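You operate a simulated robot arm through the tools that you are given. There is no shell and no other tool. Be economical: measure what you need, move in short steps, check, and stop when the job is done.

You run a simulated two-armed robot. Do the job below in one go: nothing can be reset, and whatever is moved stays where it is left.

Task
Draw the pearl string out to mark 2 and grip it there.
Fine: grey lever back on GRIP, orange knob back on HOLD. Where these are worked on the way, their far stop is far enough and under half their travel is too little: grey lever.
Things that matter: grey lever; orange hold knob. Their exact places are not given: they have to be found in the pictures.

The check looks at the end state, three seconds after you hand in, the way a careful person would. Anything else that was tipped, shoved, dropped, spilled or broken makes it a failure.

Robot
Two 7-joint arms with fingered hands on one trunk, on a base that drives. Base frame: it is fixed to the floor where the robot stands at the start and does not move with it; the origin is under the middle of the robot, x ahead of it, y to its left, z up. Lengths are in m, angles in degrees, forces in N, time in s.
The left shoulder is at the start at [0.083, 0.128, 1.181], the right one opposite. Places, roughly: grey lever [0.8, -0.2, 1.3]; orange hold knob [0.7, 0, 1.2]. Payload 5 kg a hand.
The tool frame of a hand sits at the grasp point between the pads (the TCP): z along the fingers, y along the line on which they close. The tips reach 0.037 m beyond it. Largest opening 0.124 m; the body of the gripper starts 0.043 m behind the TCP. The gripper is a hand of 3 fingers: y runs from the thumb to the fingers, the wrist lies at [-0.021, -0.116, -0.203] in the tool frame.
Orientation is that of the tool frame in the base frame, as a unit quaternion [w, x, y, z]. With the fingers straight down and the wrist toward the robot, the tool's x, y and z point along [0, 1, 0], [1, 0, 0] and [0, 0, -1] of the base frame.

Tools
- The arms move only by the tool send_rows. It takes "left_series", "right_series" or both (then of equal length, played together; a hand with none holds still); each is a list of rows, each a list of 2 entries, a list of its own where there are three numbers: the shift along the tool's x, y, z in m, then the turn, a rotation vector about the tool's x, y, z in degrees. In form: [[[dx, dy, dz], [ax, ay, az]], ...]. A call has 1 to 20 rows; each row is the pose to reach, as a shift and turn from the pose commanded when the call began, along the tool's axes at that moment. Rows are played at 5 a second. More than 0.05 m and 8.6 degrees between two rows, and nothing of the call is played. A pose out of reach is approached as far as the arm can. The call stops where the force on the tool passes 40 N (or 10 N more than at its start, if that is more) or the arm is blocked; 0.2 s more then pass. In this call time passes only in rows, and 0.2 s behind the last. It gives the time, the measured TCP pose, the force on the tool (base axes), the opening and the grip force at its end, in the units of the frame above (readings bear some noise), with the torque about the TCP (base axes, N m) and any sound that the robot's microphone picked up, and new pictures: "views" is both (left out), scene, wrist or none (wrist: the cameras of the hands that moved).
- Cameras (640 x 400 px; columns grow to the right, rows downward): "scene" is now at [0.2566, -0.0292, 1.3984]; the picture's right is [-0.28, -0.96, 0.00], its down [-0.12, 0.04, -0.99] and it looks along [0.95, -0.28, -0.13] (base axes); focal length 295 px, centre (320, 200). "left" rides on the left gripper at [-0.072, -0.104, -0.154] in its tool frame; the picture's right is [-0.83, -0.26, 0.49], its down [0.51, -0.72, 0.47] and it looks along [0.23, 0.64, 0.73] (tool axes); focal length 243 px, centre (320, 200). "right" rides on the right gripper at [0.072, -0.104, -0.154] in its tool frame; the picture's right is [-0.83, 0.26, -0.49], its down [-0.51, -0.72, 0.47] and it looks along [-0.23, 0.64, 0.73] (tool axes); focal length 243 px, centre (320, 200).
- move_column(by): slides the trunk up (or, below 0, down) by that many m; the arms and the scene camera ride with it, the base frame stays. It gives what a move gives, with no picture.
- roll_base(legs): drives the robot by 1 to 6 legs, each [ahead, left, turn to the left] in m, m and degrees, along the robot's own axes; the way and the turn of a leg run together, so that a leg with both is an arc; at most 1.5 m and 180 degrees a leg. The arms and the cameras ride along, it lands a little off, and it stops where it bumps. It gives what a move gives, and a new picture of the scene camera.
- move_fingers(index, middle, thumb_bend, thumb_turn, hand): sets how far each is bent, from 0 (flat) to 1 (curled in); at 0.3 the hand is open as for a grip, at 0.7 the pads meet at the TCP. One left out holds its place. A second passes; each finger stops where it meets its share of the squeeze, and holds until it gets a number again. It is the only way to open and close the hand. It gives what a move gives, with no picture; readings hold the bend of each and the force on the fingers (four entries, about 0 where the hand has none), thumb and palm. thumb_turn goes from beside the hand (0) to across from the fingers (1), as for a grip.
- pan_tilt(pan, tilt): turns the head with the scene camera to pan (to the left, within 80 degrees either way) and tilt (down, from -29 to 69), counted from straight ahead of the robot. It gives what a move gives, and a new picture of the scene camera.
- pixel_to_xyz(camera, pixels): for up to 12 pixels [column, row] of the newest picture of that camera ("zoom" is the newest enlarged one), the place [x, y, z] in the base frame of the surface seen there, good to about 0.002 m, but the place of the scene camera against the robot may be out by one fixed shift of up to 0.018 m in any direction. The clock stands still meanwhile.
- inspect(camera, box): a new picture of the part [left, top, right, bottom] of that camera's present view, enlarged. The clock stands still meanwhile.
- hand_in(): hands the job in; it is judged then, once.

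Go step by step. Measure first, check grasps and placings, and put right what went wrong. The budget is 80 turns and 260 pictures, counting those below and the enlarged ones. Unless the task says otherwise, let go and move clear before handing in, and close with one line.

The tools are called after "Request:" by a JSON object that holds its "api" and its "payload". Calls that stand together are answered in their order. send_rows: Moves the arms, as the interface text tells. Its arguments: {"type":"object","properties":{"left_series":{"type":"array"},"right_series":{"type":"array"},"views":{"type":"string","enum":["both","scene","wrist","none"]}},"required":[]} The other tools are called the same way: move_column (by) slides the trunk up or down; move_fingers (index, middle, thumb_bend, thumb_turn, hand) moves the fingers one by one; roll_base (legs) drives the base; pan_tilt (pan, tilt) turns the head that bears the scene camera; pixel_to_xyz (camera, pixels) gives the place of the surface under pixels of a picture; inspect (camera, box) takes an enlarged picture of a part of a camera's view; hand_in () hands the job in.

At the start:

```text
time_s: 0.0
left_tool_pos: [0.7223, 0.1103, 1.4067]
left_tcp_rot: [0.0, 0.707, 0.707, 0.0]
left_force: [0.5, -0.6, 0.6]
left_torque: [0.02, 0.01, 0.01]
left_finger_gap: 0.1237
left_finger_force: 0.1
left_shape: jaw
left_bend: [0.3, 0.3, 0.3, 0.98]
left_finger forces: [0.0, 0.1, 0.0, 0.0, 0.1, 0.0]
right_tool_pos: [0.6905, -0.4119, 1.452]
right_tcp_rot: [0.001, 0.708, 0.707, 0.0]
right_force: [-0.5, -0.7, 0.1]
right_torque: [0.04, -0.03, 0.02]
right_finger_gap: 0.1238
right_finger_force: 0.0
right_shape: jaw
right_bend: [0.3, 0.3, 0.3, 0.98]
right_finger forces: [0.0, 0.0, 0.1, 0.1, 0.0, 0.0]
trunk travel left (down, up): [-0.375, 0.188]
robot x, y, heading: [0.0028, -0.0007, 0.0]
head pan, tilt: [-16.2, 7.2]
```

scene: 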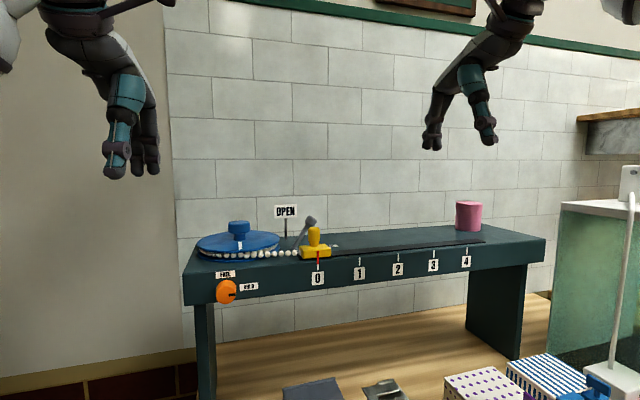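
right: 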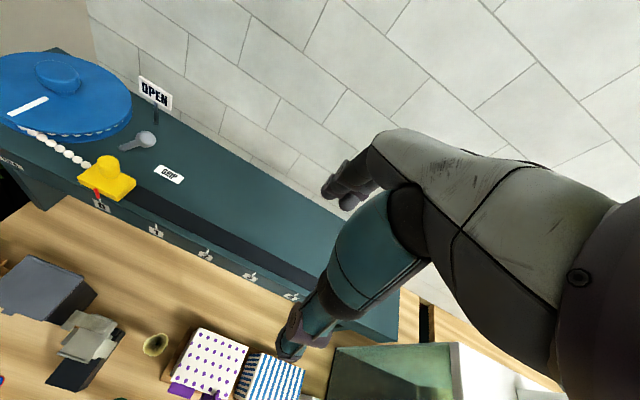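
left: 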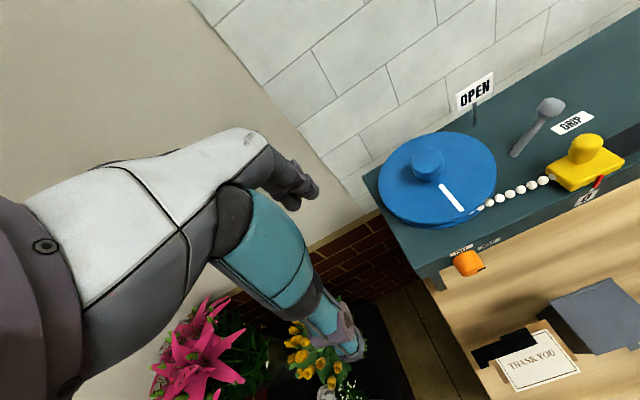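

The scene shows a blue reel, a yellow slide at mark 0 (318,250), a grey lever near (308,222) with OPEN/GRIP signs, and an orange knob at (226,291). I'll enlarge these and measure.

Request:
{"api": "inspect", "payload": {"camera": "scene", "box": [180, 190, 360, 310]}}

Request:
{"api": "inspect", "payload": {"camera": "left", "box": [360, 60, 640, 290]}}

Request:
{"api": "inspect", "payload": {"camera": "scene", "box": [300, 190, 500, 300]}}

Request:
{"api": "pixel_to_xyz", "payload": {"camera": "scene", "pixels": [[318, 278], [360, 273], [398, 269], [434, 265], [467, 262], [226, 291], [314, 235], [316, 253], [311, 219], [238, 228], [286, 212], [300, 240]]}}

Request:
{"api": "pixel_to_xyz", "payload": {"camera": "left", "pixels": [[550, 106], [535, 127], [516, 154], [585, 147], [598, 183], [572, 123], [473, 95], [467, 263], [428, 160], [515, 190], [545, 180], [587, 198]]}}

```text
3.33 times, centred on (270, 250) of scene
```

zoom: 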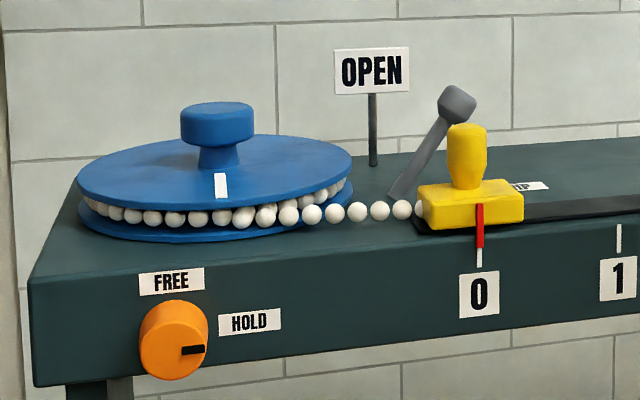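

```text
1.74 times, centred on (500, 175) of left
```

zoom: 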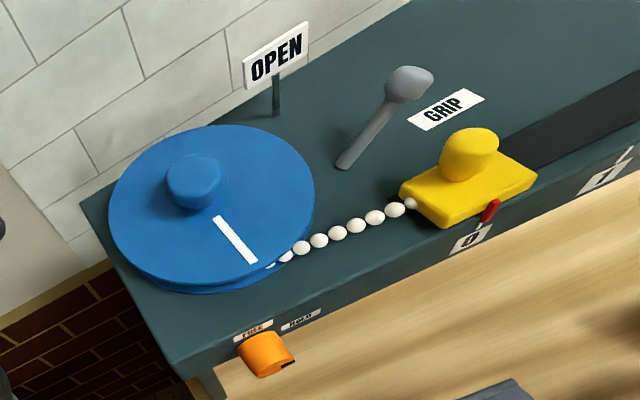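

```text
3.20 times, centred on (400, 245) of scene
```

zoom: 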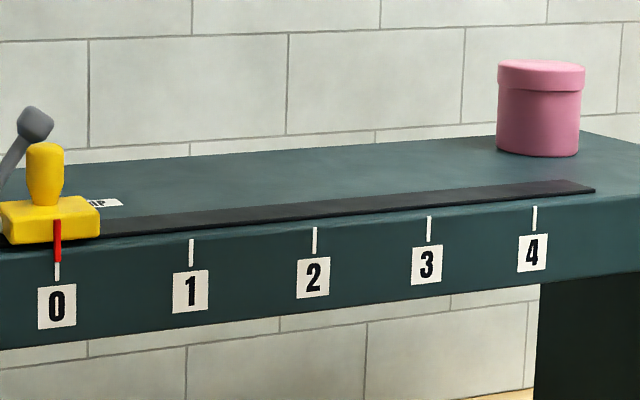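

```text
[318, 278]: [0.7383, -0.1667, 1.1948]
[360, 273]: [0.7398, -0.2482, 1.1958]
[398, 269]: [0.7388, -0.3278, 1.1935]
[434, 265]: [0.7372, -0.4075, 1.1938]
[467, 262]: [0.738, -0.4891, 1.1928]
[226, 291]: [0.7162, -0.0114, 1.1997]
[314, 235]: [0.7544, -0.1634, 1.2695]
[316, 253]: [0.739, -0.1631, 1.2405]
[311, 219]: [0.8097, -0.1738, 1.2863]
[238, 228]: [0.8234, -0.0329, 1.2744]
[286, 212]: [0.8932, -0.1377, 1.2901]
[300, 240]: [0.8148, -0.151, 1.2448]
```

```text
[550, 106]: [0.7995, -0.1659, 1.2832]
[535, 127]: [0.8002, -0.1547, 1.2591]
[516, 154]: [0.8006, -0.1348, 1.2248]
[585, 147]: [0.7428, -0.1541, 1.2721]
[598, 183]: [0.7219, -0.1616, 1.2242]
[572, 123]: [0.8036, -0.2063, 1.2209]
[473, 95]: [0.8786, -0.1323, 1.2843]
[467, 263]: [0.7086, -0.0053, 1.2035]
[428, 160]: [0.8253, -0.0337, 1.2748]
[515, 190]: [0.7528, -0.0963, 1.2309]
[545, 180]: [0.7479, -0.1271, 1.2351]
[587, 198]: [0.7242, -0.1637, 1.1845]
```

The knob points to HOLD (FREE is above it), the lever leans toward GRIP (-y) from a pivot near (0.80,-0.13,1.22), and mark 2 lies 0.161 m to -y of mark 0. I'll back off a little to get arm room for front grasps.

Request:
{"api": "roll_base", "payload": {"legs": [[-0.12, 0, 0]]}}

```text
time_s: 1.2
left_tool_pos: [0.6073, 0.1123, 1.4049]
left_tcp_rot: [-0.001, 0.708, 0.707, -0.002]
left_force: [0.1, -0.3, -0.2]
left_torque: [-0.01, 0.02, -0.02]
left_finger_gap: 0.1238
left_finger_force: 0.0
left_shape: jaw
left_bend: [0.3, 0.3, 0.3, 0.98]
left_finger forces: [0.1, 0.0, 0.0, 0.0, 0.1, 0.0]
right_tool_pos: [0.5751, -0.4107, 1.4506]
right_tcp_rot: [-0.001, 0.707, 0.707, -0.001]
right_force: [0.4, -0.2, 0.1]
right_torque: [0.0, 0.02, 0.0]
right_finger_gap: 0.124
right_finger_force: 0.0
right_shape: jaw
right_bend: [0.3, 0.3, 0.3, 0.98]
right_finger forces: [0.1, 0.1, 0.0, 0.0, 0.0, 0.0]
trunk travel left (down, up): [-0.375, 0.188]
robot x, y, heading: [-0.1212, 0.0034, -0.0]
head pan, tilt: [-16.2, 7.2]
```

scene: 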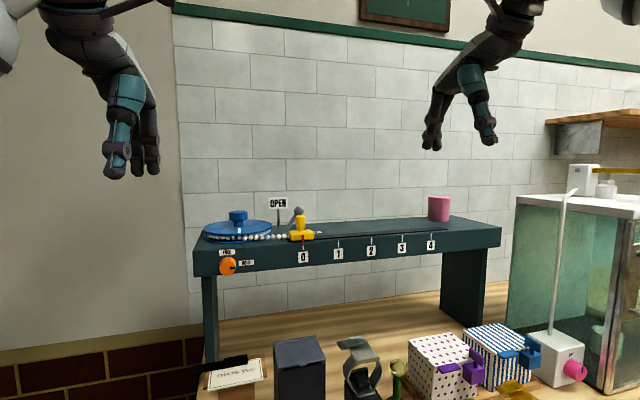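

Backed off fine. I'll check how near and how high the items in the foreground are before turning the left hand forward.

Request:
{"api": "pixel_to_xyz", "payload": {"camera": "scene", "pixels": [[235, 375], [300, 350], [360, 345], [400, 375], [440, 345], [500, 335], [228, 266], [300, 224], [371, 252], [303, 257], [560, 340], [260, 330]]}}

Request:
{"api": "pan_tilt", "payload": {"pan": -10, "tilt": 35}}

```text
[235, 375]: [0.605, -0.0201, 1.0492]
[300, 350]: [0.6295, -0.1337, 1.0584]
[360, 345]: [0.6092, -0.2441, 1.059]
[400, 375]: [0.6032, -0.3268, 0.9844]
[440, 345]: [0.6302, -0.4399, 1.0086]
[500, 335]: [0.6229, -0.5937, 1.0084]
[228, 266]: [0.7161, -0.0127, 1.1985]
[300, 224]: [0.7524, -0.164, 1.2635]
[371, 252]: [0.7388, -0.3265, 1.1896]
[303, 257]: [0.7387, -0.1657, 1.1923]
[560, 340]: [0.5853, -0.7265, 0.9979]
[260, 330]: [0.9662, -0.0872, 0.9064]
```

```text
time_s: 2.2
left_tool_pos: [0.6045, 0.111, 1.406]
left_tcp_rot: [0.0, 0.707, 0.707, 0.0]
left_force: [-0.3, -0.9, -0.2]
left_torque: [-0.02, 0.0, -0.01]
left_finger_gap: 0.1238
left_finger_force: 0.1
left_shape: jaw
left_bend: [0.3, 0.3, 0.3, 0.98]
left_finger forces: [0.0, 0.0, 0.0, 0.0, 0.1, 0.0]
right_tool_pos: [0.5721, -0.4113, 1.4529]
right_tcp_rot: [0.0, 0.707, 0.707, -0.001]
right_force: [-0.9, 0.5, 0.7]
right_torque: [-0.01, 0.03, -0.02]
right_finger_gap: 0.1238
right_finger_force: 0.0
right_shape: jaw
right_bend: [0.3, 0.3, 0.3, 0.98]
right_finger forces: [0.0, 0.0, 0.0, 0.1, 0.1, 0.1]
trunk travel left (down, up): [-0.375, 0.188]
robot x, y, heading: [-0.1175, 0.0008, -0.0]
head pan, tilt: [-10.0, 35.0]
```

scene: 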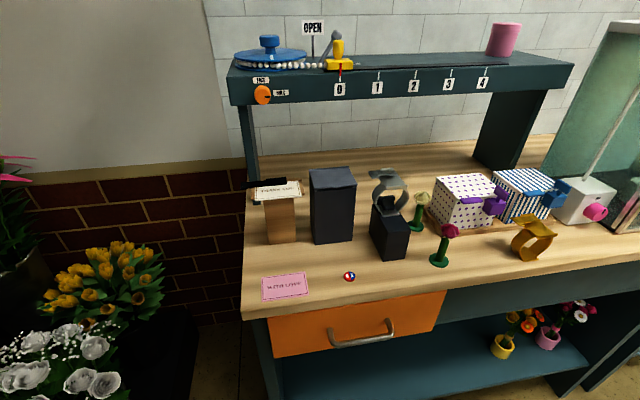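

Counter items reach z≈1.06 around x≈0.6, so the left wrist must stay above the knob. I'll turn both hands to point forward at a standoff.

Request:
{"api": "send_rows", "payload": {"left_series": [[[-0.008, -0.002, 0.007], [-4.62, 4.62, 4.62]], [[-0.016, -0.005, 0.014], [-9.24, 9.24, 9.24]], [[-0.023, -0.007, 0.021], [-13.86, 13.86, 13.86]], [[-0.031, -0.009, 0.028], [-18.47, 18.47, 18.47]], [[-0.039, -0.012, 0.035], [-23.09, 23.09, 23.09]], [[-0.047, -0.014, 0.042], [-27.71, 27.71, 27.71]], [[-0.055, -0.016, 0.049], [-32.33, 32.33, 32.33]], [[-0.062, -0.019, 0.057], [-36.95, 36.95, 36.95]], [[-0.07, -0.021, 0.064], [-41.57, 41.57, 41.57]], [[-0.078, -0.023, 0.071], [-46.19, 46.19, 46.19]], [[-0.086, -0.026, 0.078], [-50.8, 50.8, 50.8]], [[-0.094, -0.028, 0.085], [-55.42, 55.42, 55.42]], [[-0.101, -0.03, 0.092], [-60.04, 60.04, 60.04]], [[-0.109, -0.033, 0.099], [-64.66, 64.66, 64.66]], [[-0.117, -0.035, 0.106], [-69.28, 69.28, 69.28]]], "right_series": [[[0, 0, 0], [-4.62, -4.62, -4.62]], [[0, 0, 0], [-9.24, -9.24, -9.24]], [[0, 0, 0], [-13.86, -13.86, -13.86]], [[0, 0, 0], [-18.47, -18.47, -18.47]], [[0, 0, 0], [-23.09, -23.09, -23.09]], [[0, 0, 0], [-27.71, -27.71, -27.71]], [[0, 0, 0], [-32.33, -32.33, -32.33]], [[0, 0, 0], [-36.95, -36.95, -36.95]], [[0, 0, 0], [-41.57, -41.57, -41.57]], [[0, 0, 0], [-46.19, -46.19, -46.19]], [[0, 0, 0], [-50.8, -50.8, -50.8]], [[0, 0, 0], [-55.42, -55.42, -55.42]], [[0, 0, 0], [-60.04, -60.04, -60.04]], [[0, 0, 0], [-64.66, -64.66, -64.66]], [[0, 0, 0], [-69.28, -69.28, -69.28]]], "views": "both"}}

```text
time_s: 5.4
left_tool_pos: [0.5695, -0.0051, 1.2993]
left_tcp_rot: [0.0, 0.707, -0.001, 0.707]
left_force: [0.5, -0.8, 0.5]
left_torque: [0.03, 0.03, 0.02]
left_finger_gap: 0.1238
left_finger_force: 0.0
left_shape: jaw
left_bend: [0.3, 0.3, 0.3, 0.98]
left_finger forces: [0.1, 0.0, 0.0, 0.0, 0.0, 0.0]
right_tool_pos: [0.5748, -0.4112, 1.4535]
right_tcp_rot: [0.707, -0.001, 0.707, 0.001]
right_force: [-0.2, -0.4, -0.4]
right_torque: [-0.02, 0.01, 0.03]
right_finger_gap: 0.1236
right_finger_force: 0.2
right_shape: jaw
right_bend: [0.3, 0.3, 0.3, 0.98]
right_finger forces: [0.0, 0.0, 0.1, 0.1, 0.0, 0.0]
trunk travel left (down, up): [-0.375, 0.188]
robot x, y, heading: [-0.1143, 0.0008, -0.1]
head pan, tilt: [-10.0, 35.0]
```

scene: 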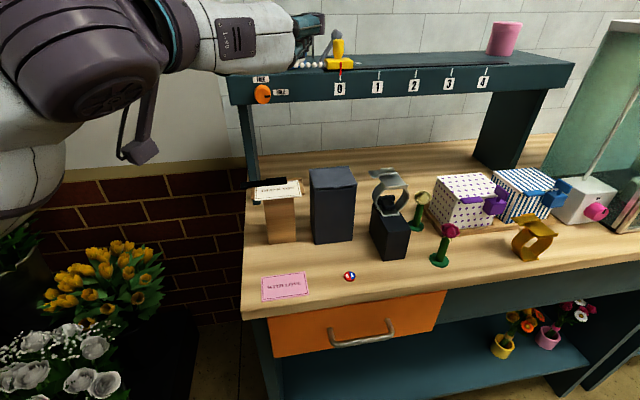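
right: 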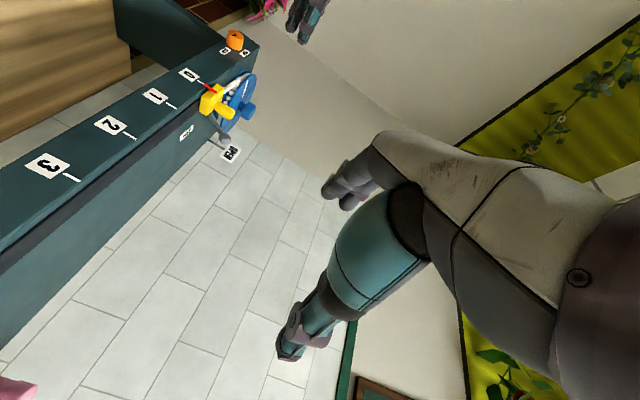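
left: 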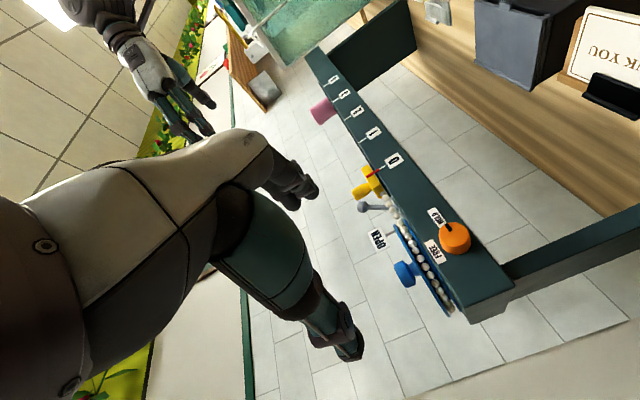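

Both hands reached their poses. The left camera now sees the knob at (456,240); I'll measure it precisely.

Request:
{"api": "inspect", "payload": {"camera": "left", "box": [400, 190, 500, 270]}}

Request:
{"api": "pixel_to_xyz", "payload": {"camera": "zoom", "pixels": [[360, 310], [400, 310], [440, 310], [330, 250], [300, 310], [300, 370], [460, 330], [370, 370], [420, 270], [300, 340], [240, 380], [400, 370]]}}

```text
5.00 times, centred on (450, 230) of left
```

zoom: 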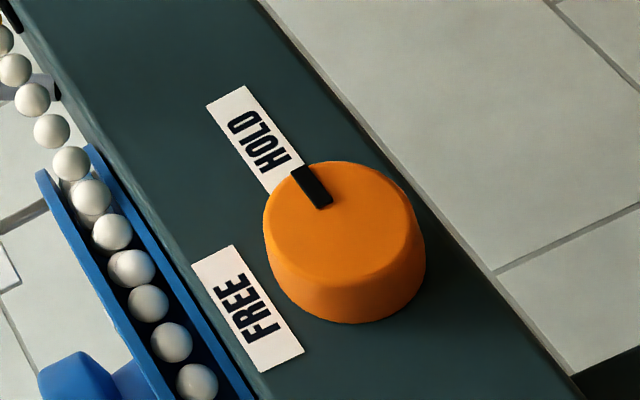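

```text
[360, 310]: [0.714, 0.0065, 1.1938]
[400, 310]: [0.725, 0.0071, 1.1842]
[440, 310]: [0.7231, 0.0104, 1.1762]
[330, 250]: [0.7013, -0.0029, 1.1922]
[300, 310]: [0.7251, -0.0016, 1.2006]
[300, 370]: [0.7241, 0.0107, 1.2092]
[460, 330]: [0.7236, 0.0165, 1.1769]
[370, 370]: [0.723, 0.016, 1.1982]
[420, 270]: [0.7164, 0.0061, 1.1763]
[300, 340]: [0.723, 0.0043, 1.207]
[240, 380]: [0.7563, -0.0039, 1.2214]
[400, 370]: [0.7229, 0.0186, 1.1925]
```

Knob: face at x≈0.701, panel x≈0.7235, centre y≈-0.008, z≈1.191. I'll roll the left hand so the wrist is above, and lower to the knob's height at standoff.

Request:
{"api": "send_rows", "payload": {"left_series": [[[-0.01, 0, 0], [0, 0, 8.2]], [[-0.02, 0, 0], [0, 0, 16.4]], [[-0.03, 0, 0], [0, 0, 24.5]], [[-0.04, 0, 0], [0, 0, 32.7]], [[-0.05, 0, 0], [0, 0, 40.9]], [[-0.06, 0, 0], [0, 0, 49.1]], [[-0.07, 0, 0], [0, 0, 57.3]], [[-0.08, 0, 0], [0, 0, 65.5]], [[-0.09, 0.001, 0], [0, 0, 73.6]], [[-0.1, 0.002, 0], [0, 0, 81.8]], [[-0.108, 0.003, 0], [0, 0, 90]]]}}

```text
time_s: 7.8
left_tool_pos: [0.5696, -0.0083, 1.192]
left_tcp_rot: [0.5, -0.5, 0.5, -0.499]
left_force: [0.3, 0.4, -0.6]
left_torque: [-0.02, 0.0, 0.03]
left_finger_gap: 0.1238
left_finger_force: 0.2
left_shape: jaw
left_bend: [0.3, 0.3, 0.3, 0.98]
left_finger forces: [0.0, 0.1, 0.0, 0.0, 0.0, 0.1]
right_tool_pos: [0.5738, -0.4123, 1.4532]
right_tcp_rot: [0.706, 0.0, 0.708, 0.0]
right_force: [-0.2, -0.5, -0.3]
right_torque: [0.0, 0.0, 0.02]
right_finger_gap: 0.1237
right_finger_force: 0.0
right_shape: jaw
right_bend: [0.3, 0.3, 0.3, 0.98]
right_finger forces: [0.0, 0.0, 0.0, 0.0, 0.0, 0.1]
trunk travel left (down, up): [-0.375, 0.188]
robot x, y, heading: [-0.118, -0.0013, 0.3]
head pan, tilt: [-10.0, 35.0]
```

scene: 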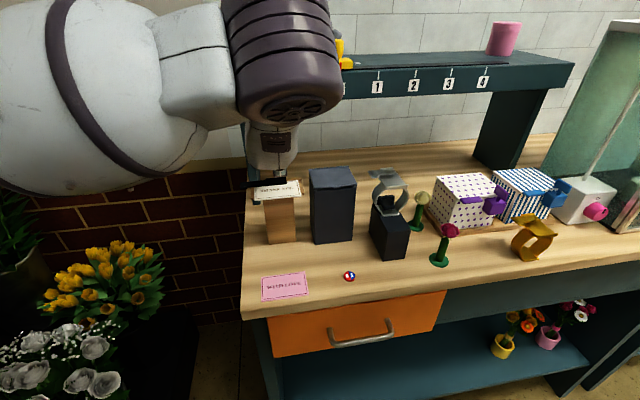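
left: 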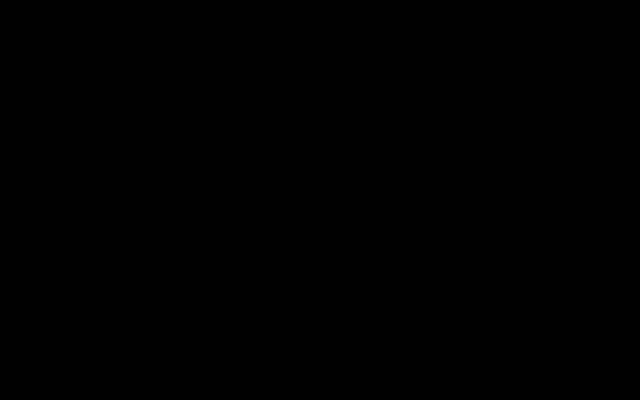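

The left pose was reached, but its camera is blocked by the arm. I'll look at the knob via the right camera, which sees that corner.

Request:
{"api": "inspect", "payload": {"camera": "right", "box": [120, 0, 360, 150]}}

Request:
{"api": "inspect", "payload": {"camera": "scene", "box": [220, 80, 380, 240]}}

```text
2.67 times, centred on (240, 75) of right
```

zoom: 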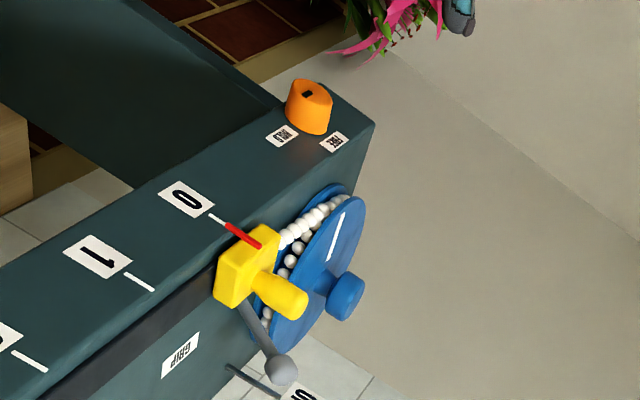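

```text
2.50 times, centred on (300, 160) of scene
```

zoom: 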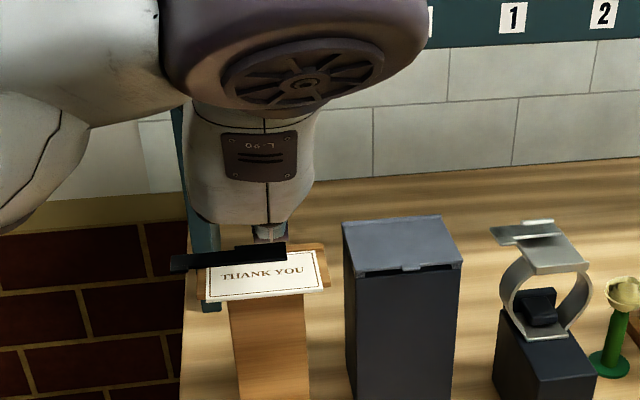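

The right camera has a good view of the knob. I'll advance the left hand along its z to x≈0.682.

Request:
{"api": "send_rows", "payload": {"left_series": [[[0, 0, 0.03], [0, 0, 0]], [[0, 0, 0.06], [0, 0, 0]], [[0, 0, 0.085], [0, 0, 0]], [[0, 0, 0.1], [0, 0, 0]], [[0, 0, 0.112], [0, 0, 0]]], "views": "none"}}

Request:
{"api": "inspect", "payload": {"camera": "right", "box": [120, 0, 360, 150]}}

```text
time_s: 9.0
left_tool_pos: [0.6822, -0.0076, 1.1914]
left_tcp_rot: [-0.5, 0.5, -0.5, 0.5]
left_force: [0.4, -0.1, 0.0]
left_torque: [0.01, 0.0, 0.02]
left_finger_gap: 0.1238
left_finger_force: 0.0
left_shape: jaw
left_bend: [0.3, 0.3, 0.3, 0.98]
left_finger forces: [0.1, 0.0, 0.0, 0.0, 0.1, 0.1]
right_tool_pos: [0.5732, -0.4105, 1.454]
right_tcp_rot: [0.707, 0.0, 0.707, 0.001]
right_force: [-0.2, -0.6, -0.6]
right_torque: [0.0, -0.04, 0.0]
right_finger_gap: 0.1239
right_finger_force: 0.1
right_shape: jaw
right_bend: [0.3, 0.3, 0.3, 0.98]
right_finger forces: [0.0, 0.0, 0.0, 0.0, 0.1, 0.0]
trunk travel left (down, up): [-0.375, 0.188]
robot x, y, heading: [-0.1203, -0.0001, -0.0]
head pan, tilt: [-10.0, 35.0]
```

```text
2.67 times, centred on (240, 75) of right
```

zoom: 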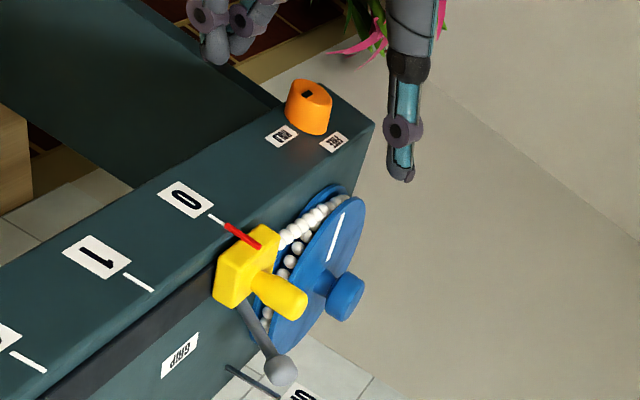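

Thumb above and fingers below the knob as wanted. Close.

Request:
{"api": "move_fingers", "payload": {"hand": "left", "index": 0.7, "middle": 0.7, "thumb_bend": 0.7}}

Request:
{"api": "inspect", "payload": {"camera": "right", "box": [120, 0, 360, 150]}}

```text
time_s: 10.0
left_tool_pos: [0.6824, -0.009, 1.1899]
left_tcp_rot: [0.499, -0.501, 0.501, -0.499]
left_force: [-4.5, -0.4, -14.0]
left_torque: [0.0, 0.46, -0.03]
left_finger_gap: 0.0286
left_finger_force: 11.8
left_shape: fingers
left_bend: [0.61, 0.66, 0.66, 0.97]
left_finger forces: [11.3, 6.8, 0.0, 0.1, 5.6, 0.0]
right_tool_pos: [0.5738, -0.4102, 1.4537]
right_tcp_rot: [0.707, 0.0, 0.707, 0.0]
right_force: [0.3, 0.8, -0.5]
right_torque: [0.0, 0.0, 0.0]
right_finger_gap: 0.1235
right_finger_force: 0.0
right_shape: jaw
right_bend: [0.3, 0.3, 0.3, 0.98]
right_finger forces: [0.0, 0.0, 0.0, 0.0, 0.1, 0.0]
trunk travel left (down, up): [-0.375, 0.188]
robot x, y, heading: [-0.1216, 0.003, 0.1]
head pan, tilt: [-10.0, 35.0]
```

```text
2.67 times, centred on (240, 75) of right
```

zoom: 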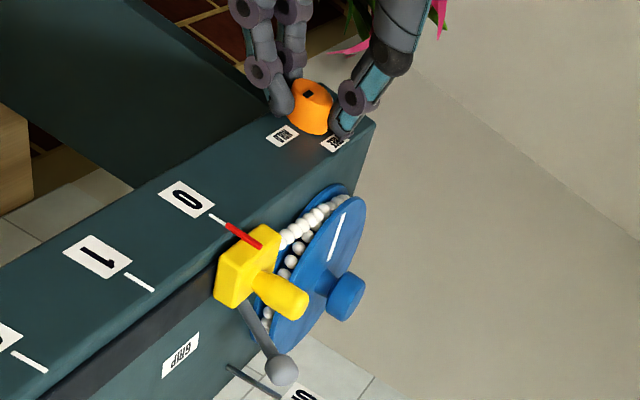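

The knob is pinched with ~12 N. I'll turn it -90° about the tool z (HOLD→FREE).

Request:
{"api": "send_rows", "payload": {"left_series": [[[0, 0, 0], [0, 0, -8.2]], [[0, 0, 0], [0, 0, -16.4]], [[0, 0, 0], [0, 0, -24.5]], [[0, 0, 0], [0, 0, -32.7]], [[0, 0, 0], [0, 0, -40.9]], [[0, 0, 0], [0, 0, -49.1]], [[0, 0, 0], [0, 0, -57.3]], [[0, 0, 0], [0, 0, -65.5]], [[0, 0, 0], [0, 0, -73.6]], [[0, 0, 0], [0, 0, -81.8]], [[0, 0, 0], [0, 0, -90]], [[0, 0, 0], [0, 0, -92]]], "views": "none"}}

Request:
{"api": "inspect", "payload": {"camera": "right", "box": [120, 0, 360, 150]}}

Request:
{"api": "inspect", "payload": {"camera": "scene", "box": [200, 30, 400, 155]}}

```text
time_s: 12.6
left_tool_pos: [0.6815, -0.0081, 1.1912]
left_tcp_rot: [0.013, 0.707, 0.013, 0.707]
left_force: [-3.8, 3.1, -9.5]
left_torque: [0.12, 0.33, 0.13]
left_finger_gap: 0.0293
left_finger_force: 10.0
left_shape: fingers
left_bend: [0.63, 0.69, 0.65, 0.96]
left_finger forces: [8.5, 0.6, 0.0, 0.0, 11.3, 0.0]
right_tool_pos: [0.5744, -0.4109, 1.4519]
right_tcp_rot: [0.707, 0.0, 0.707, -0.001]
right_force: [0.4, 0.3, 0.7]
right_torque: [-0.01, 0.0, -0.02]
right_finger_gap: 0.1238
right_finger_force: 0.2
right_shape: jaw
right_bend: [0.3, 0.3, 0.3, 0.98]
right_finger forces: [0.0, 0.0, 0.0, 0.1, 0.0, 0.0]
trunk travel left (down, up): [-0.375, 0.188]
robot x, y, heading: [-0.1179, -0.0014, 0.2]
head pan, tilt: [-10.0, 35.0]
```

```text
2.67 times, centred on (240, 75) of right
```

zoom: 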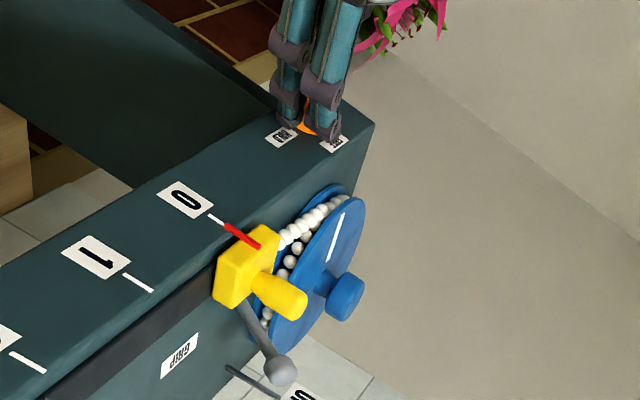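

```text
3.20 times, centred on (300, 92) of scene
```

zoom: 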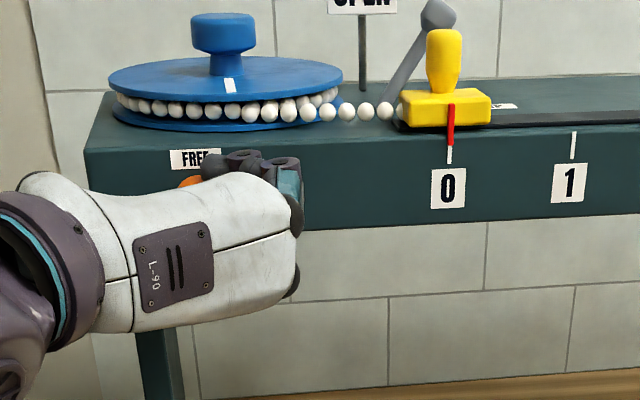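

The hand turned fully; I'll open, back off, and look at the pointer.

Request:
{"api": "move_fingers", "payload": {"hand": "left", "index": 0.3, "middle": 0.3, "thumb_bend": 0.3}}

Request:
{"api": "send_rows", "payload": {"left_series": [[[0, 0, -0.03], [0, 0, 0]], [[0, 0, -0.06], [0, 0, 0]], [[0, 0, -0.09], [0, 0, 0]], [[0, 0, -0.12], [0, 0, 0]]], "views": "wrist"}}

Request:
{"api": "inspect", "payload": {"camera": "right", "box": [120, 0, 360, 150]}}

```text
time_s: 13.6
left_tool_pos: [0.6809, -0.0091, 1.1933]
left_tcp_rot: [0.011, 0.707, 0.012, 0.707]
left_force: [1.0, -0.1, 0.7]
left_torque: [0.01, 0.01, 0.01]
left_finger_gap: 0.1283
left_finger_force: 0.0
left_shape: fingers
left_bend: [0.3, 0.3, 0.3, 0.97]
left_finger forces: [0.0, 0.0, 0.0, 0.0, 0.0, 0.0]
right_tool_pos: [0.5723, -0.4122, 1.4528]
right_tcp_rot: [0.707, -0.001, 0.707, 0.0]
right_force: [-0.5, 0.1, 0.5]
right_torque: [-0.02, -0.02, -0.03]
right_finger_gap: 0.1239
right_finger_force: 0.1
right_shape: jaw
right_bend: [0.3, 0.3, 0.3, 0.98]
right_finger forces: [0.0, 0.1, 0.0, 0.1, 0.0, 0.0]
trunk travel left (down, up): [-0.375, 0.188]
robot x, y, heading: [-0.1215, -0.0023, -0.0]
head pan, tilt: [-10.0, 35.0]
```

```text
time_s: 14.6
left_tool_pos: [0.5608, -0.0083, 1.1933]
left_tcp_rot: [0.012, 0.707, 0.012, 0.707]
left_force: [-1.2, -0.3, 0.1]
left_torque: [-0.01, 0.03, -0.01]
left_finger_gap: 0.1284
left_finger_force: 0.1
left_shape: fingers
left_bend: [0.3, 0.3, 0.3, 0.97]
left_finger forces: [0.0, 0.1, 0.0, 0.0, 0.1, 0.0]
right_tool_pos: [0.5719, -0.4107, 1.4538]
right_tcp_rot: [0.707, 0.0, 0.708, 0.0]
right_force: [-0.1, -0.5, -0.2]
right_torque: [-0.01, 0.02, 0.01]
right_finger_gap: 0.1238
right_finger_force: 0.0
right_shape: jaw
right_bend: [0.3, 0.3, 0.3, 0.98]
right_finger forces: [0.0, 0.1, 0.1, 0.0, 0.1, 0.0]
trunk travel left (down, up): [-0.375, 0.188]
robot x, y, heading: [-0.1193, 0.001, 0.0]
head pan, tilt: [-10.0, 35.0]
```

left: 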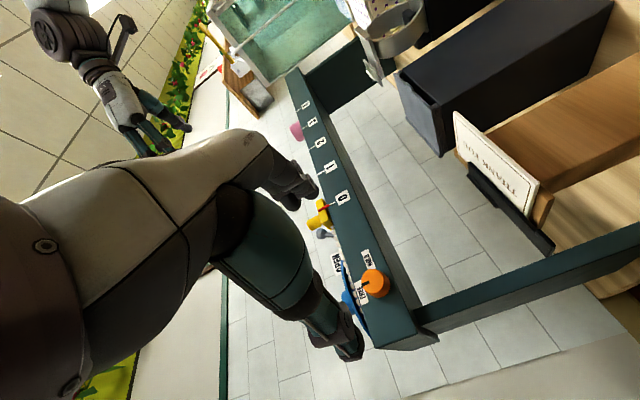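

```text
2.67 times, centred on (240, 75) of right
```

zoom: 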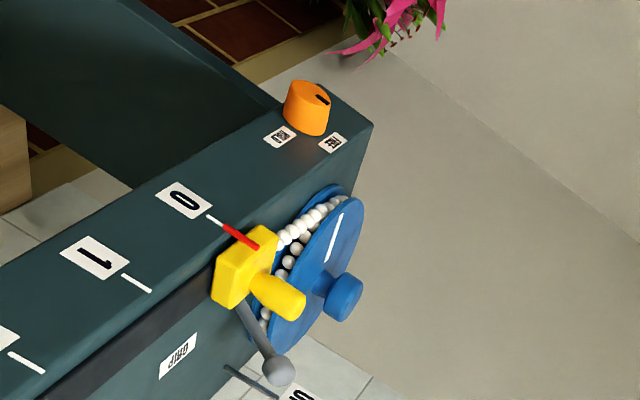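

The knob now points to FREE. Next the lever: I'll raise the left hand and tip it to point about 60° down, then drive forward to bring the lever into reach.

Request:
{"api": "send_rows", "payload": {"left_series": [[[0.03, 0, 0], [0, -7.5, 0.2]], [[0.06, 0, 0], [0, -15, 0.5]], [[0.09, 0, 0], [0, -22.5, 0.7]], [[0.12, 0, 0], [0, -30, 1]], [[0.15, 0, 0], [0, -37.5, 1.2]], [[0.18, 0, 0], [0, -45, 1.4]], [[0.21, 0, 0], [0, -52.5, 1.6]], [[0.24, 0, 0], [0, -60, 1.8]]], "views": "none"}}

Request:
{"api": "roll_base", "payload": {"legs": [[0.12, 0, 0]]}}

Request:
{"api": "pan_tilt", "payload": {"pan": -16, "tilt": 12}}

Request:
{"api": "send_rows", "payload": {"left_series": [[[0, 0, 0], [0, 0, 0]]], "views": "wrist"}}

```text
time_s: 16.4
left_tool_pos: [0.5612, -0.0005, 1.4323]
left_tcp_rot: [0.005, 0.966, -0.006, 0.258]
left_force: [-0.1, -0.2, -1.1]
left_torque: [0.03, -0.01, 0.02]
left_finger_gap: 0.1285
left_finger_force: 0.0
left_shape: fingers
left_bend: [0.3, 0.3, 0.3, 0.97]
left_finger forces: [0.1, 0.1, 0.0, 0.0, 0.0, 0.1]
right_tool_pos: [0.572, -0.4113, 1.4536]
right_tcp_rot: [0.707, 0.001, 0.707, 0.0]
right_force: [0.2, 0.0, 0.0]
right_torque: [0.0, -0.02, 0.02]
right_finger_gap: 0.1236
right_finger_force: 0.1
right_shape: jaw
right_bend: [0.3, 0.3, 0.3, 0.98]
right_finger forces: [0.0, 0.0, 0.1, 0.0, 0.0, 0.1]
trunk travel left (down, up): [-0.375, 0.188]
robot x, y, heading: [-0.1201, -0.0008, 0.2]
head pan, tilt: [-10.0, 35.0]
```

```text
time_s: 17.6
left_tool_pos: [0.6764, -0.0001, 1.4337]
left_tcp_rot: [0.006, 0.966, -0.006, 0.259]
left_force: [-0.3, 0.0, -0.4]
left_torque: [0.01, 0.0, 0.02]
left_finger_gap: 0.1284
left_finger_force: 0.1
left_shape: fingers
left_bend: [0.3, 0.3, 0.3, 0.97]
left_finger forces: [0.1, 0.1, 0.1, 0.1, 0.0, 0.0]
right_tool_pos: [0.689, -0.4112, 1.4542]
right_tcp_rot: [0.708, 0.0, 0.706, 0.0]
right_force: [0.5, -1.1, -0.1]
right_torque: [0.03, -0.02, 0.05]
right_finger_gap: 0.1234
right_finger_force: 0.0
right_shape: jaw
right_bend: [0.3, 0.3, 0.3, 0.98]
right_finger forces: [0.0, 0.0, 0.1, 0.0, 0.0, 0.0]
trunk travel left (down, up): [-0.375, 0.188]
robot x, y, heading: [-0.0008, 0.0011, -0.0]
head pan, tilt: [-10.0, 35.0]
```

scene: 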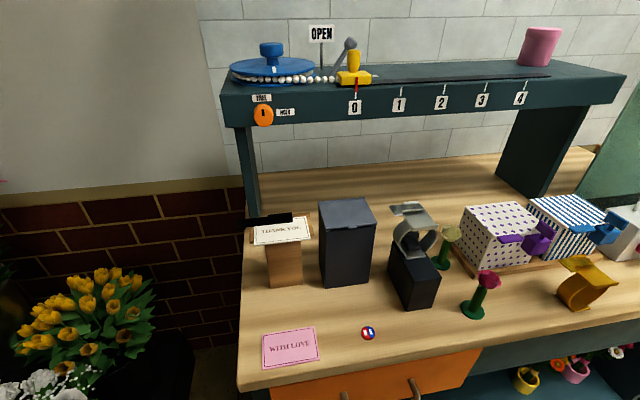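

```text
time_s: 18.5
left_tool_pos: [0.6805, -0.0004, 1.4322]
left_tcp_rot: [0.006, 0.966, -0.007, 0.26]
left_force: [0.2, 0.5, -0.4]
left_torque: [-0.05, -0.04, -0.03]
left_finger_gap: 0.1284
left_finger_force: 0.1
left_shape: fingers
left_bend: [0.3, 0.3, 0.3, 0.97]
left_finger forces: [0.0, 0.1, 0.0, 0.1, 0.0, 0.0]
right_tool_pos: [0.6917, -0.4102, 1.4521]
right_tcp_rot: [0.708, 0.0, 0.707, 0.0]
right_force: [-0.2, -0.3, -0.3]
right_torque: [-0.01, -0.01, -0.04]
right_finger_gap: 0.1236
right_finger_force: 0.1
right_shape: jaw
right_bend: [0.3, 0.3, 0.3, 0.98]
right_finger forces: [0.0, 0.1, 0.1, 0.0, 0.0, 0.0]
trunk travel left (down, up): [-0.375, 0.188]
robot x, y, heading: [-0.0006, 0.0001, 0.1]
head pan, tilt: [-16.0, 12.0]
```

scene: 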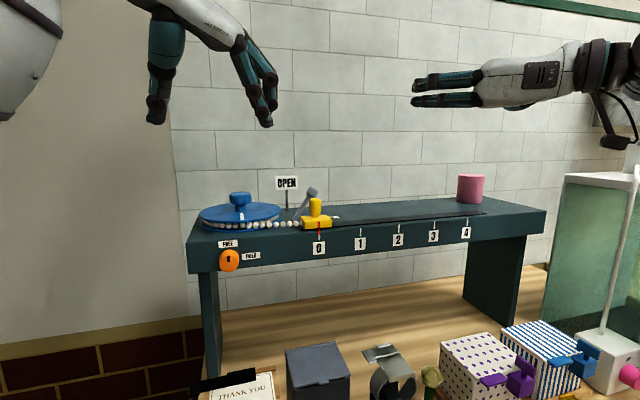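

```text
time_s: 18.9
left_tool_pos: [0.6801, -0.001, 1.4325]
left_tcp_rot: [0.006, 0.966, -0.005, 0.259]
left_force: [0.2, 0.3, 0.4]
left_torque: [0.0, 0.0, 0.0]
left_finger_gap: 0.1285
left_finger_force: 0.1
left_shape: fingers
left_bend: [0.3, 0.3, 0.3, 0.97]
left_finger forces: [0.1, 0.0, 0.0, 0.0, 0.1, 0.1]
right_tool_pos: [0.691, -0.411, 1.4538]
right_tcp_rot: [0.707, 0.0, 0.707, 0.0]
right_force: [0.4, -0.5, 0.0]
right_torque: [0.0, 0.0, -0.03]
right_finger_gap: 0.1237
right_finger_force: 0.0
right_shape: jaw
right_bend: [0.3, 0.3, 0.3, 0.98]
right_finger forces: [0.0, 0.0, 0.1, 0.1, 0.1, 0.0]
trunk travel left (down, up): [-0.375, 0.188]
robot x, y, heading: [0.0006, -0.0006, -0.2]
head pan, tilt: [-16.0, 12.0]
```

left: 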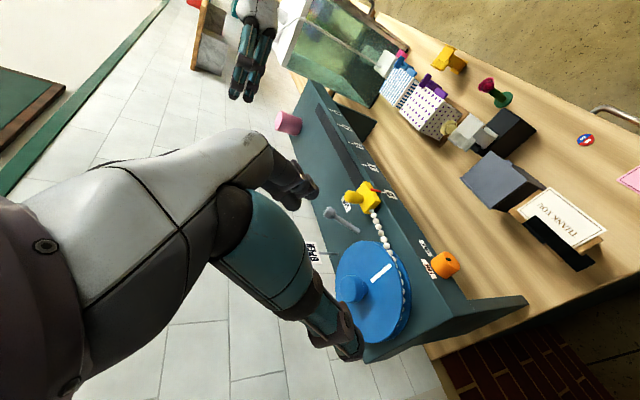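

Request:
{"api": "inspect", "payload": {"camera": "left", "box": [290, 170, 430, 310]}}

Request:
{"api": "pixel_to_xyz", "payload": {"camera": "left", "pixels": [[329, 212], [342, 221], [355, 230], [351, 196], [372, 186], [353, 288], [345, 277], [358, 298], [380, 290], [350, 250], [375, 245], [310, 252]]}}

```text
2.86 times, centred on (360, 240) of left
```

zoom: 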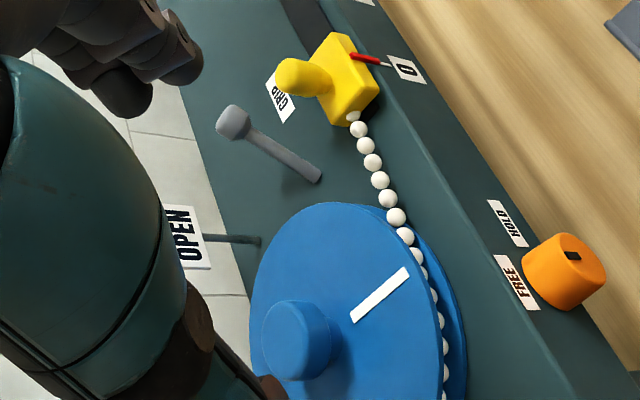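

```text
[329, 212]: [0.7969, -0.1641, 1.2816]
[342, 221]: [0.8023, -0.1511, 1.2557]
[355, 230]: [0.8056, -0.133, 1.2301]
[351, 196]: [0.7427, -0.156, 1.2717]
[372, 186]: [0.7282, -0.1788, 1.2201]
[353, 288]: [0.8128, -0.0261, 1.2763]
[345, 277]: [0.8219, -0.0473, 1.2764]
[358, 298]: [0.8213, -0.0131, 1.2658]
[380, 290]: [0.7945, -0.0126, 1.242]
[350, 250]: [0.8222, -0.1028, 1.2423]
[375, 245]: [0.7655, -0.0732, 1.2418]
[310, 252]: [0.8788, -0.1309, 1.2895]
```

Lever ball centre ≈(0.802,-0.167,1.278); reel top z=1.242, hub top 1.277. I'll pre-shape the left fingers to a ~6 cm gap and move above the ball.

Request:
{"api": "move_fingers", "payload": {"hand": "left", "index": 0.5, "middle": 0.5, "thumb_bend": 0.5}}

Request:
{"api": "send_rows", "payload": {"left_series": [[[0.0115, 0.033, 0.021], [0, -3.6, 0]], [[0.023, 0.066, 0.042], [0, -7.2, 0]], [[0.0344, 0.1, 0.063], [0, -10.8, 0]], [[0.0458, 0.133, 0.084], [0, -14.4, 0]], [[0.0573, 0.166, 0.105], [0, -18, 0]]], "views": "both"}}

Request:
{"api": "inspect", "payload": {"camera": "scene", "box": [220, 120, 400, 250]}}

Request:
{"api": "inspect", "payload": {"camera": "right", "box": [120, 0, 360, 200]}}

```text
time_s: 19.9
left_tool_pos: [0.6791, -0.0012, 1.4331]
left_tcp_rot: [0.006, 0.966, -0.006, 0.259]
left_force: [-0.2, 1.1, -0.3]
left_torque: [-0.02, -0.04, -0.01]
left_finger_gap: 0.0681
left_finger_force: 0.1
left_shape: fingers
left_bend: [0.5, 0.5, 0.5, 0.97]
left_finger forces: [0.0, 0.0, 0.0, 0.1, 0.0, 0.0]
right_tool_pos: [0.6903, -0.4103, 1.4531]
right_tcp_rot: [0.708, -0.001, 0.707, 0.0]
right_force: [0.9, 1.0, 0.4]
right_torque: [0.02, 0.01, 0.01]
right_finger_gap: 0.1237
right_finger_force: 0.1
right_shape: jaw
right_bend: [0.3, 0.3, 0.3, 0.98]
right_finger forces: [0.1, 0.0, 0.0, 0.0, 0.1, 0.0]
trunk travel left (down, up): [-0.375, 0.188]
robot x, y, heading: [-0.0014, 0.0013, 0.3]
head pan, tilt: [-16.0, 12.0]
```

```text
time_s: 21.1
left_tool_pos: [0.7812, -0.1728, 1.3705]
left_tcp_rot: [0.005, 0.995, -0.006, 0.103]
left_force: [0.6, 0.1, -0.4]
left_torque: [0.06, 0.04, 0.04]
left_finger_gap: 0.068
left_finger_force: 0.0
left_shape: fingers
left_bend: [0.5, 0.5, 0.5, 0.97]
left_finger forces: [0.0, 0.1, 0.1, 0.1, 0.1, 0.1]
right_tool_pos: [0.6909, -0.4141, 1.4516]
right_tcp_rot: [0.707, 0.002, 0.707, -0.001]
right_force: [0.3, -0.4, -0.5]
right_torque: [0.02, -0.05, 0.03]
right_finger_gap: 0.1237
right_finger_force: 0.2
right_shape: jaw
right_bend: [0.3, 0.3, 0.3, 0.98]
right_finger forces: [0.0, 0.0, 0.1, 0.1, 0.1, 0.0]
trunk travel left (down, up): [-0.375, 0.188]
robot x, y, heading: [-0.0016, -0.0026, -0.2]
head pan, tilt: [-16.0, 12.0]
```

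scene: 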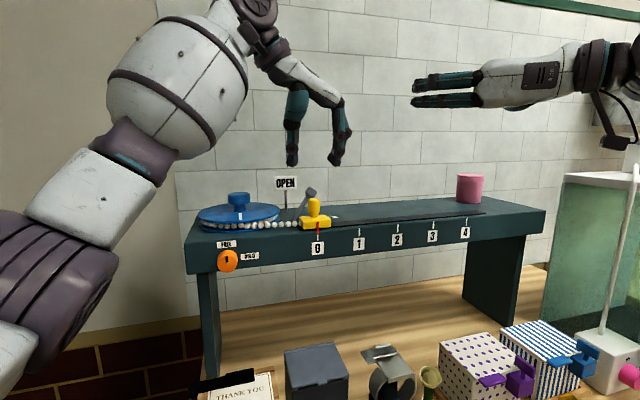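
left: 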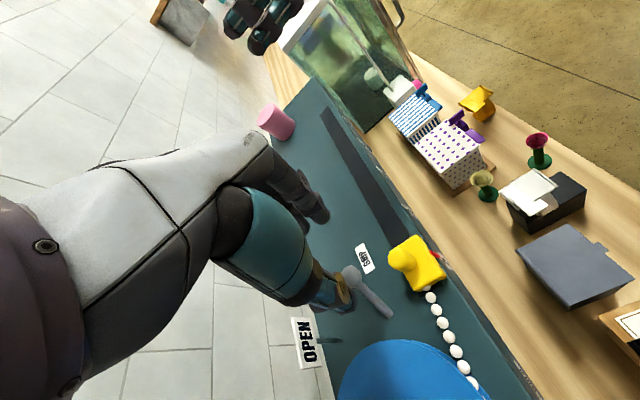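

```text
3.08 times, centred on (310, 185) of scene
```

zoom: 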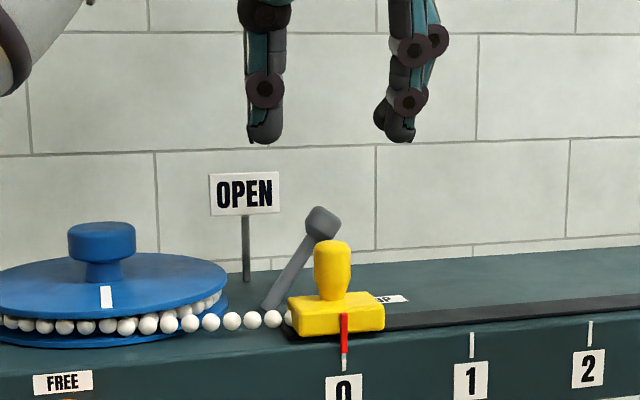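

```text
2.00 times, centred on (240, 100) of right
```

zoom: 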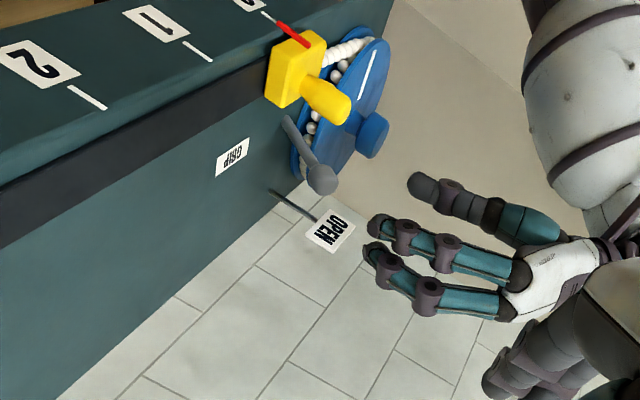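

The hand straddles the ball along y from above. I'll descend 0.08 m along the fingers, shifting 5 mm to +y.

Request:
{"api": "send_rows", "payload": {"left_series": [[[0, -0.003, 0.03], [0, 0, 0]], [[0, -0.005, 0.05], [0, 0, 0]], [[0, -0.005, 0.066], [0, 0, 0]], [[0, -0.005, 0.08], [0, 0, 0]]], "views": "none"}}

Request:
{"api": "inspect", "payload": {"camera": "scene", "box": [220, 120, 400, 250]}}

Request:
{"api": "inspect", "payload": {"camera": "right", "box": [120, 0, 360, 200]}}

```text
time_s: 22.1
left_tool_pos: [0.7976, -0.165, 1.2928]
left_tcp_rot: [0.005, 0.994, -0.007, 0.105]
left_force: [0.1, -0.2, -0.6]
left_torque: [0.03, -0.01, -0.02]
left_finger_gap: 0.068
left_finger_force: 0.1
left_shape: fingers
left_bend: [0.5, 0.5, 0.5, 0.97]
left_finger forces: [0.0, 0.0, 0.0, 0.1, 0.0, 0.0]
right_tool_pos: [0.6902, -0.4118, 1.4528]
right_tcp_rot: [0.707, 0.0, 0.707, 0.0]
right_force: [0.6, -0.8, -0.6]
right_torque: [0.0, 0.01, 0.01]
right_finger_gap: 0.1237
right_finger_force: 0.0
right_shape: jaw
right_bend: [0.3, 0.3, 0.3, 0.98]
right_finger forces: [0.1, 0.0, 0.1, 0.0, 0.0, 0.0]
trunk travel left (down, up): [-0.375, 0.188]
robot x, y, heading: [-0.0008, 0.0024, -0.1]
head pan, tilt: [-16.0, 12.0]
```

```text
3.08 times, centred on (310, 185) of scene
```

zoom: 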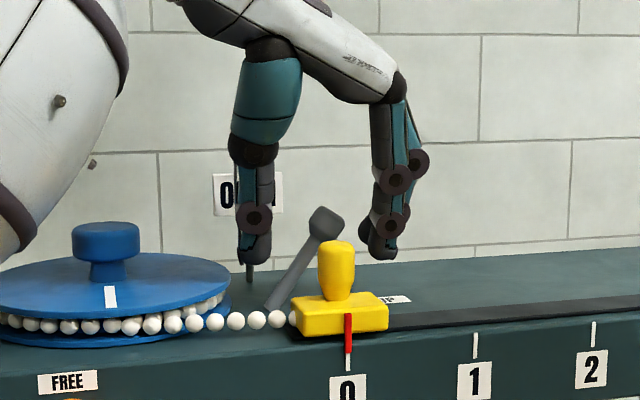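

```text
2.00 times, centred on (240, 100) of right
```

zoom: 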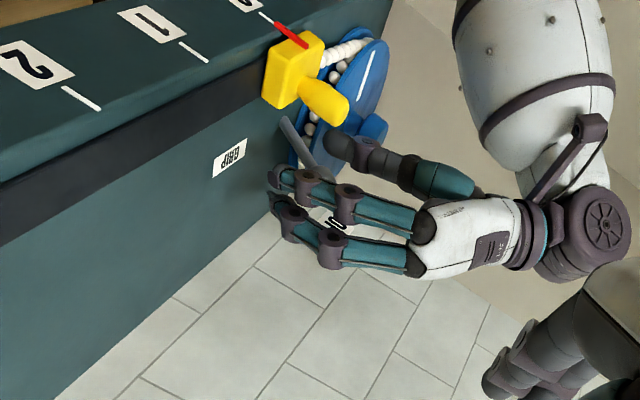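

The ball sits between thumb and fingers. I'll narrow the gap and draw the lever toward +y, first by 4.5 cm, to see whether it yields that way.

Request:
{"api": "move_fingers", "payload": {"hand": "left", "index": 0.6, "middle": 0.6, "thumb_bend": 0.58}}

Request:
{"api": "send_rows", "payload": {"left_series": [[[0, -0.01, 0], [0, 0, 0]], [[0, -0.02, 0], [0, 0, 0]], [[0, -0.03, 0], [0, 0, 0]], [[0, -0.04, 0], [0, 0, 0]]], "views": "none"}}

Request:
{"api": "inspect", "payload": {"camera": "scene", "box": [220, 120, 400, 250]}}

Request:
{"api": "inspect", "payload": {"camera": "right", "box": [120, 0, 360, 200]}}

```text
time_s: 23.1
left_tool_pos: [0.7956, -0.1656, 1.2944]
left_tcp_rot: [0.005, 0.994, -0.008, 0.105]
left_force: [0.7, -0.3, -0.1]
left_torque: [-0.03, 0.0, -0.03]
left_finger_gap: 0.0418
left_finger_force: 0.1
left_shape: fingers
left_bend: [0.6, 0.6, 0.57, 0.97]
left_finger forces: [0.1, 0.0, 0.0, 0.0, 0.0, 0.0]
right_tool_pos: [0.6915, -0.411, 1.4538]
right_tcp_rot: [0.707, -0.001, 0.707, 0.001]
right_force: [0.5, -0.1, -0.4]
right_torque: [0.04, -0.03, -0.01]
right_finger_gap: 0.1238
right_finger_force: 0.1
right_shape: jaw
right_bend: [0.3, 0.3, 0.3, 0.98]
right_finger forces: [0.0, 0.0, 0.0, 0.0, 0.1, 0.0]
trunk travel left (down, up): [-0.375, 0.188]
robot x, y, heading: [-0.0017, -0.003, -0.1]
head pan, tilt: [-16.0, 12.0]
```

```text
time_s: 24.1
left_tool_pos: [0.7956, -0.124, 1.2941]
left_tcp_rot: [0.005, 0.995, -0.008, 0.104]
left_force: [-0.2, 0.3, 0.0]
left_torque: [-0.02, -0.01, 0.02]
left_finger_gap: 0.0419
left_finger_force: 0.1
left_shape: fingers
left_bend: [0.6, 0.6, 0.57, 0.97]
left_finger forces: [0.0, 0.0, 0.0, 0.0, 0.0, 0.1]
right_tool_pos: [0.6907, -0.4097, 1.4528]
right_tcp_rot: [0.707, 0.0, 0.708, 0.0]
right_force: [-0.7, -0.2, 1.3]
right_torque: [0.0, 0.03, 0.01]
right_finger_gap: 0.1237
right_finger_force: 0.0
right_shape: jaw
right_bend: [0.3, 0.3, 0.3, 0.98]
right_finger forces: [0.0, 0.1, 0.1, 0.1, 0.0, 0.0]
trunk travel left (down, up): [-0.375, 0.188]
robot x, y, heading: [0.0006, -0.0, -0.1]
head pan, tilt: [-16.0, 12.0]
```

```text
3.08 times, centred on (310, 185) of scene
```

zoom: 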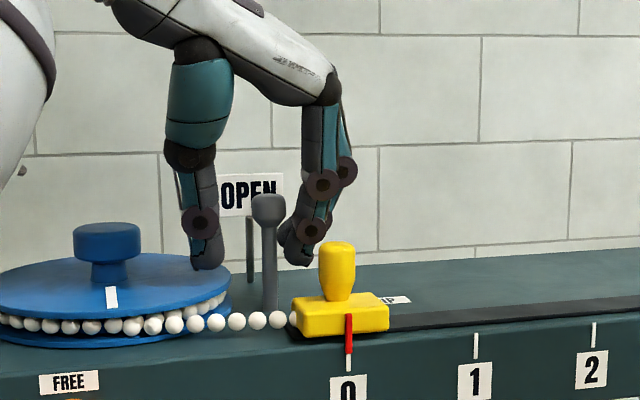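

```text
2.00 times, centred on (240, 100) of right
```

zoom: 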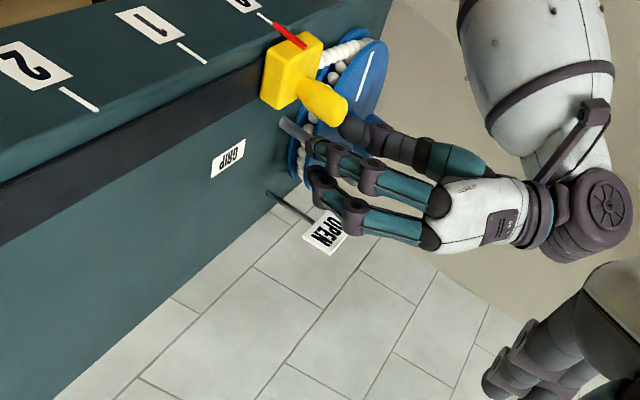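

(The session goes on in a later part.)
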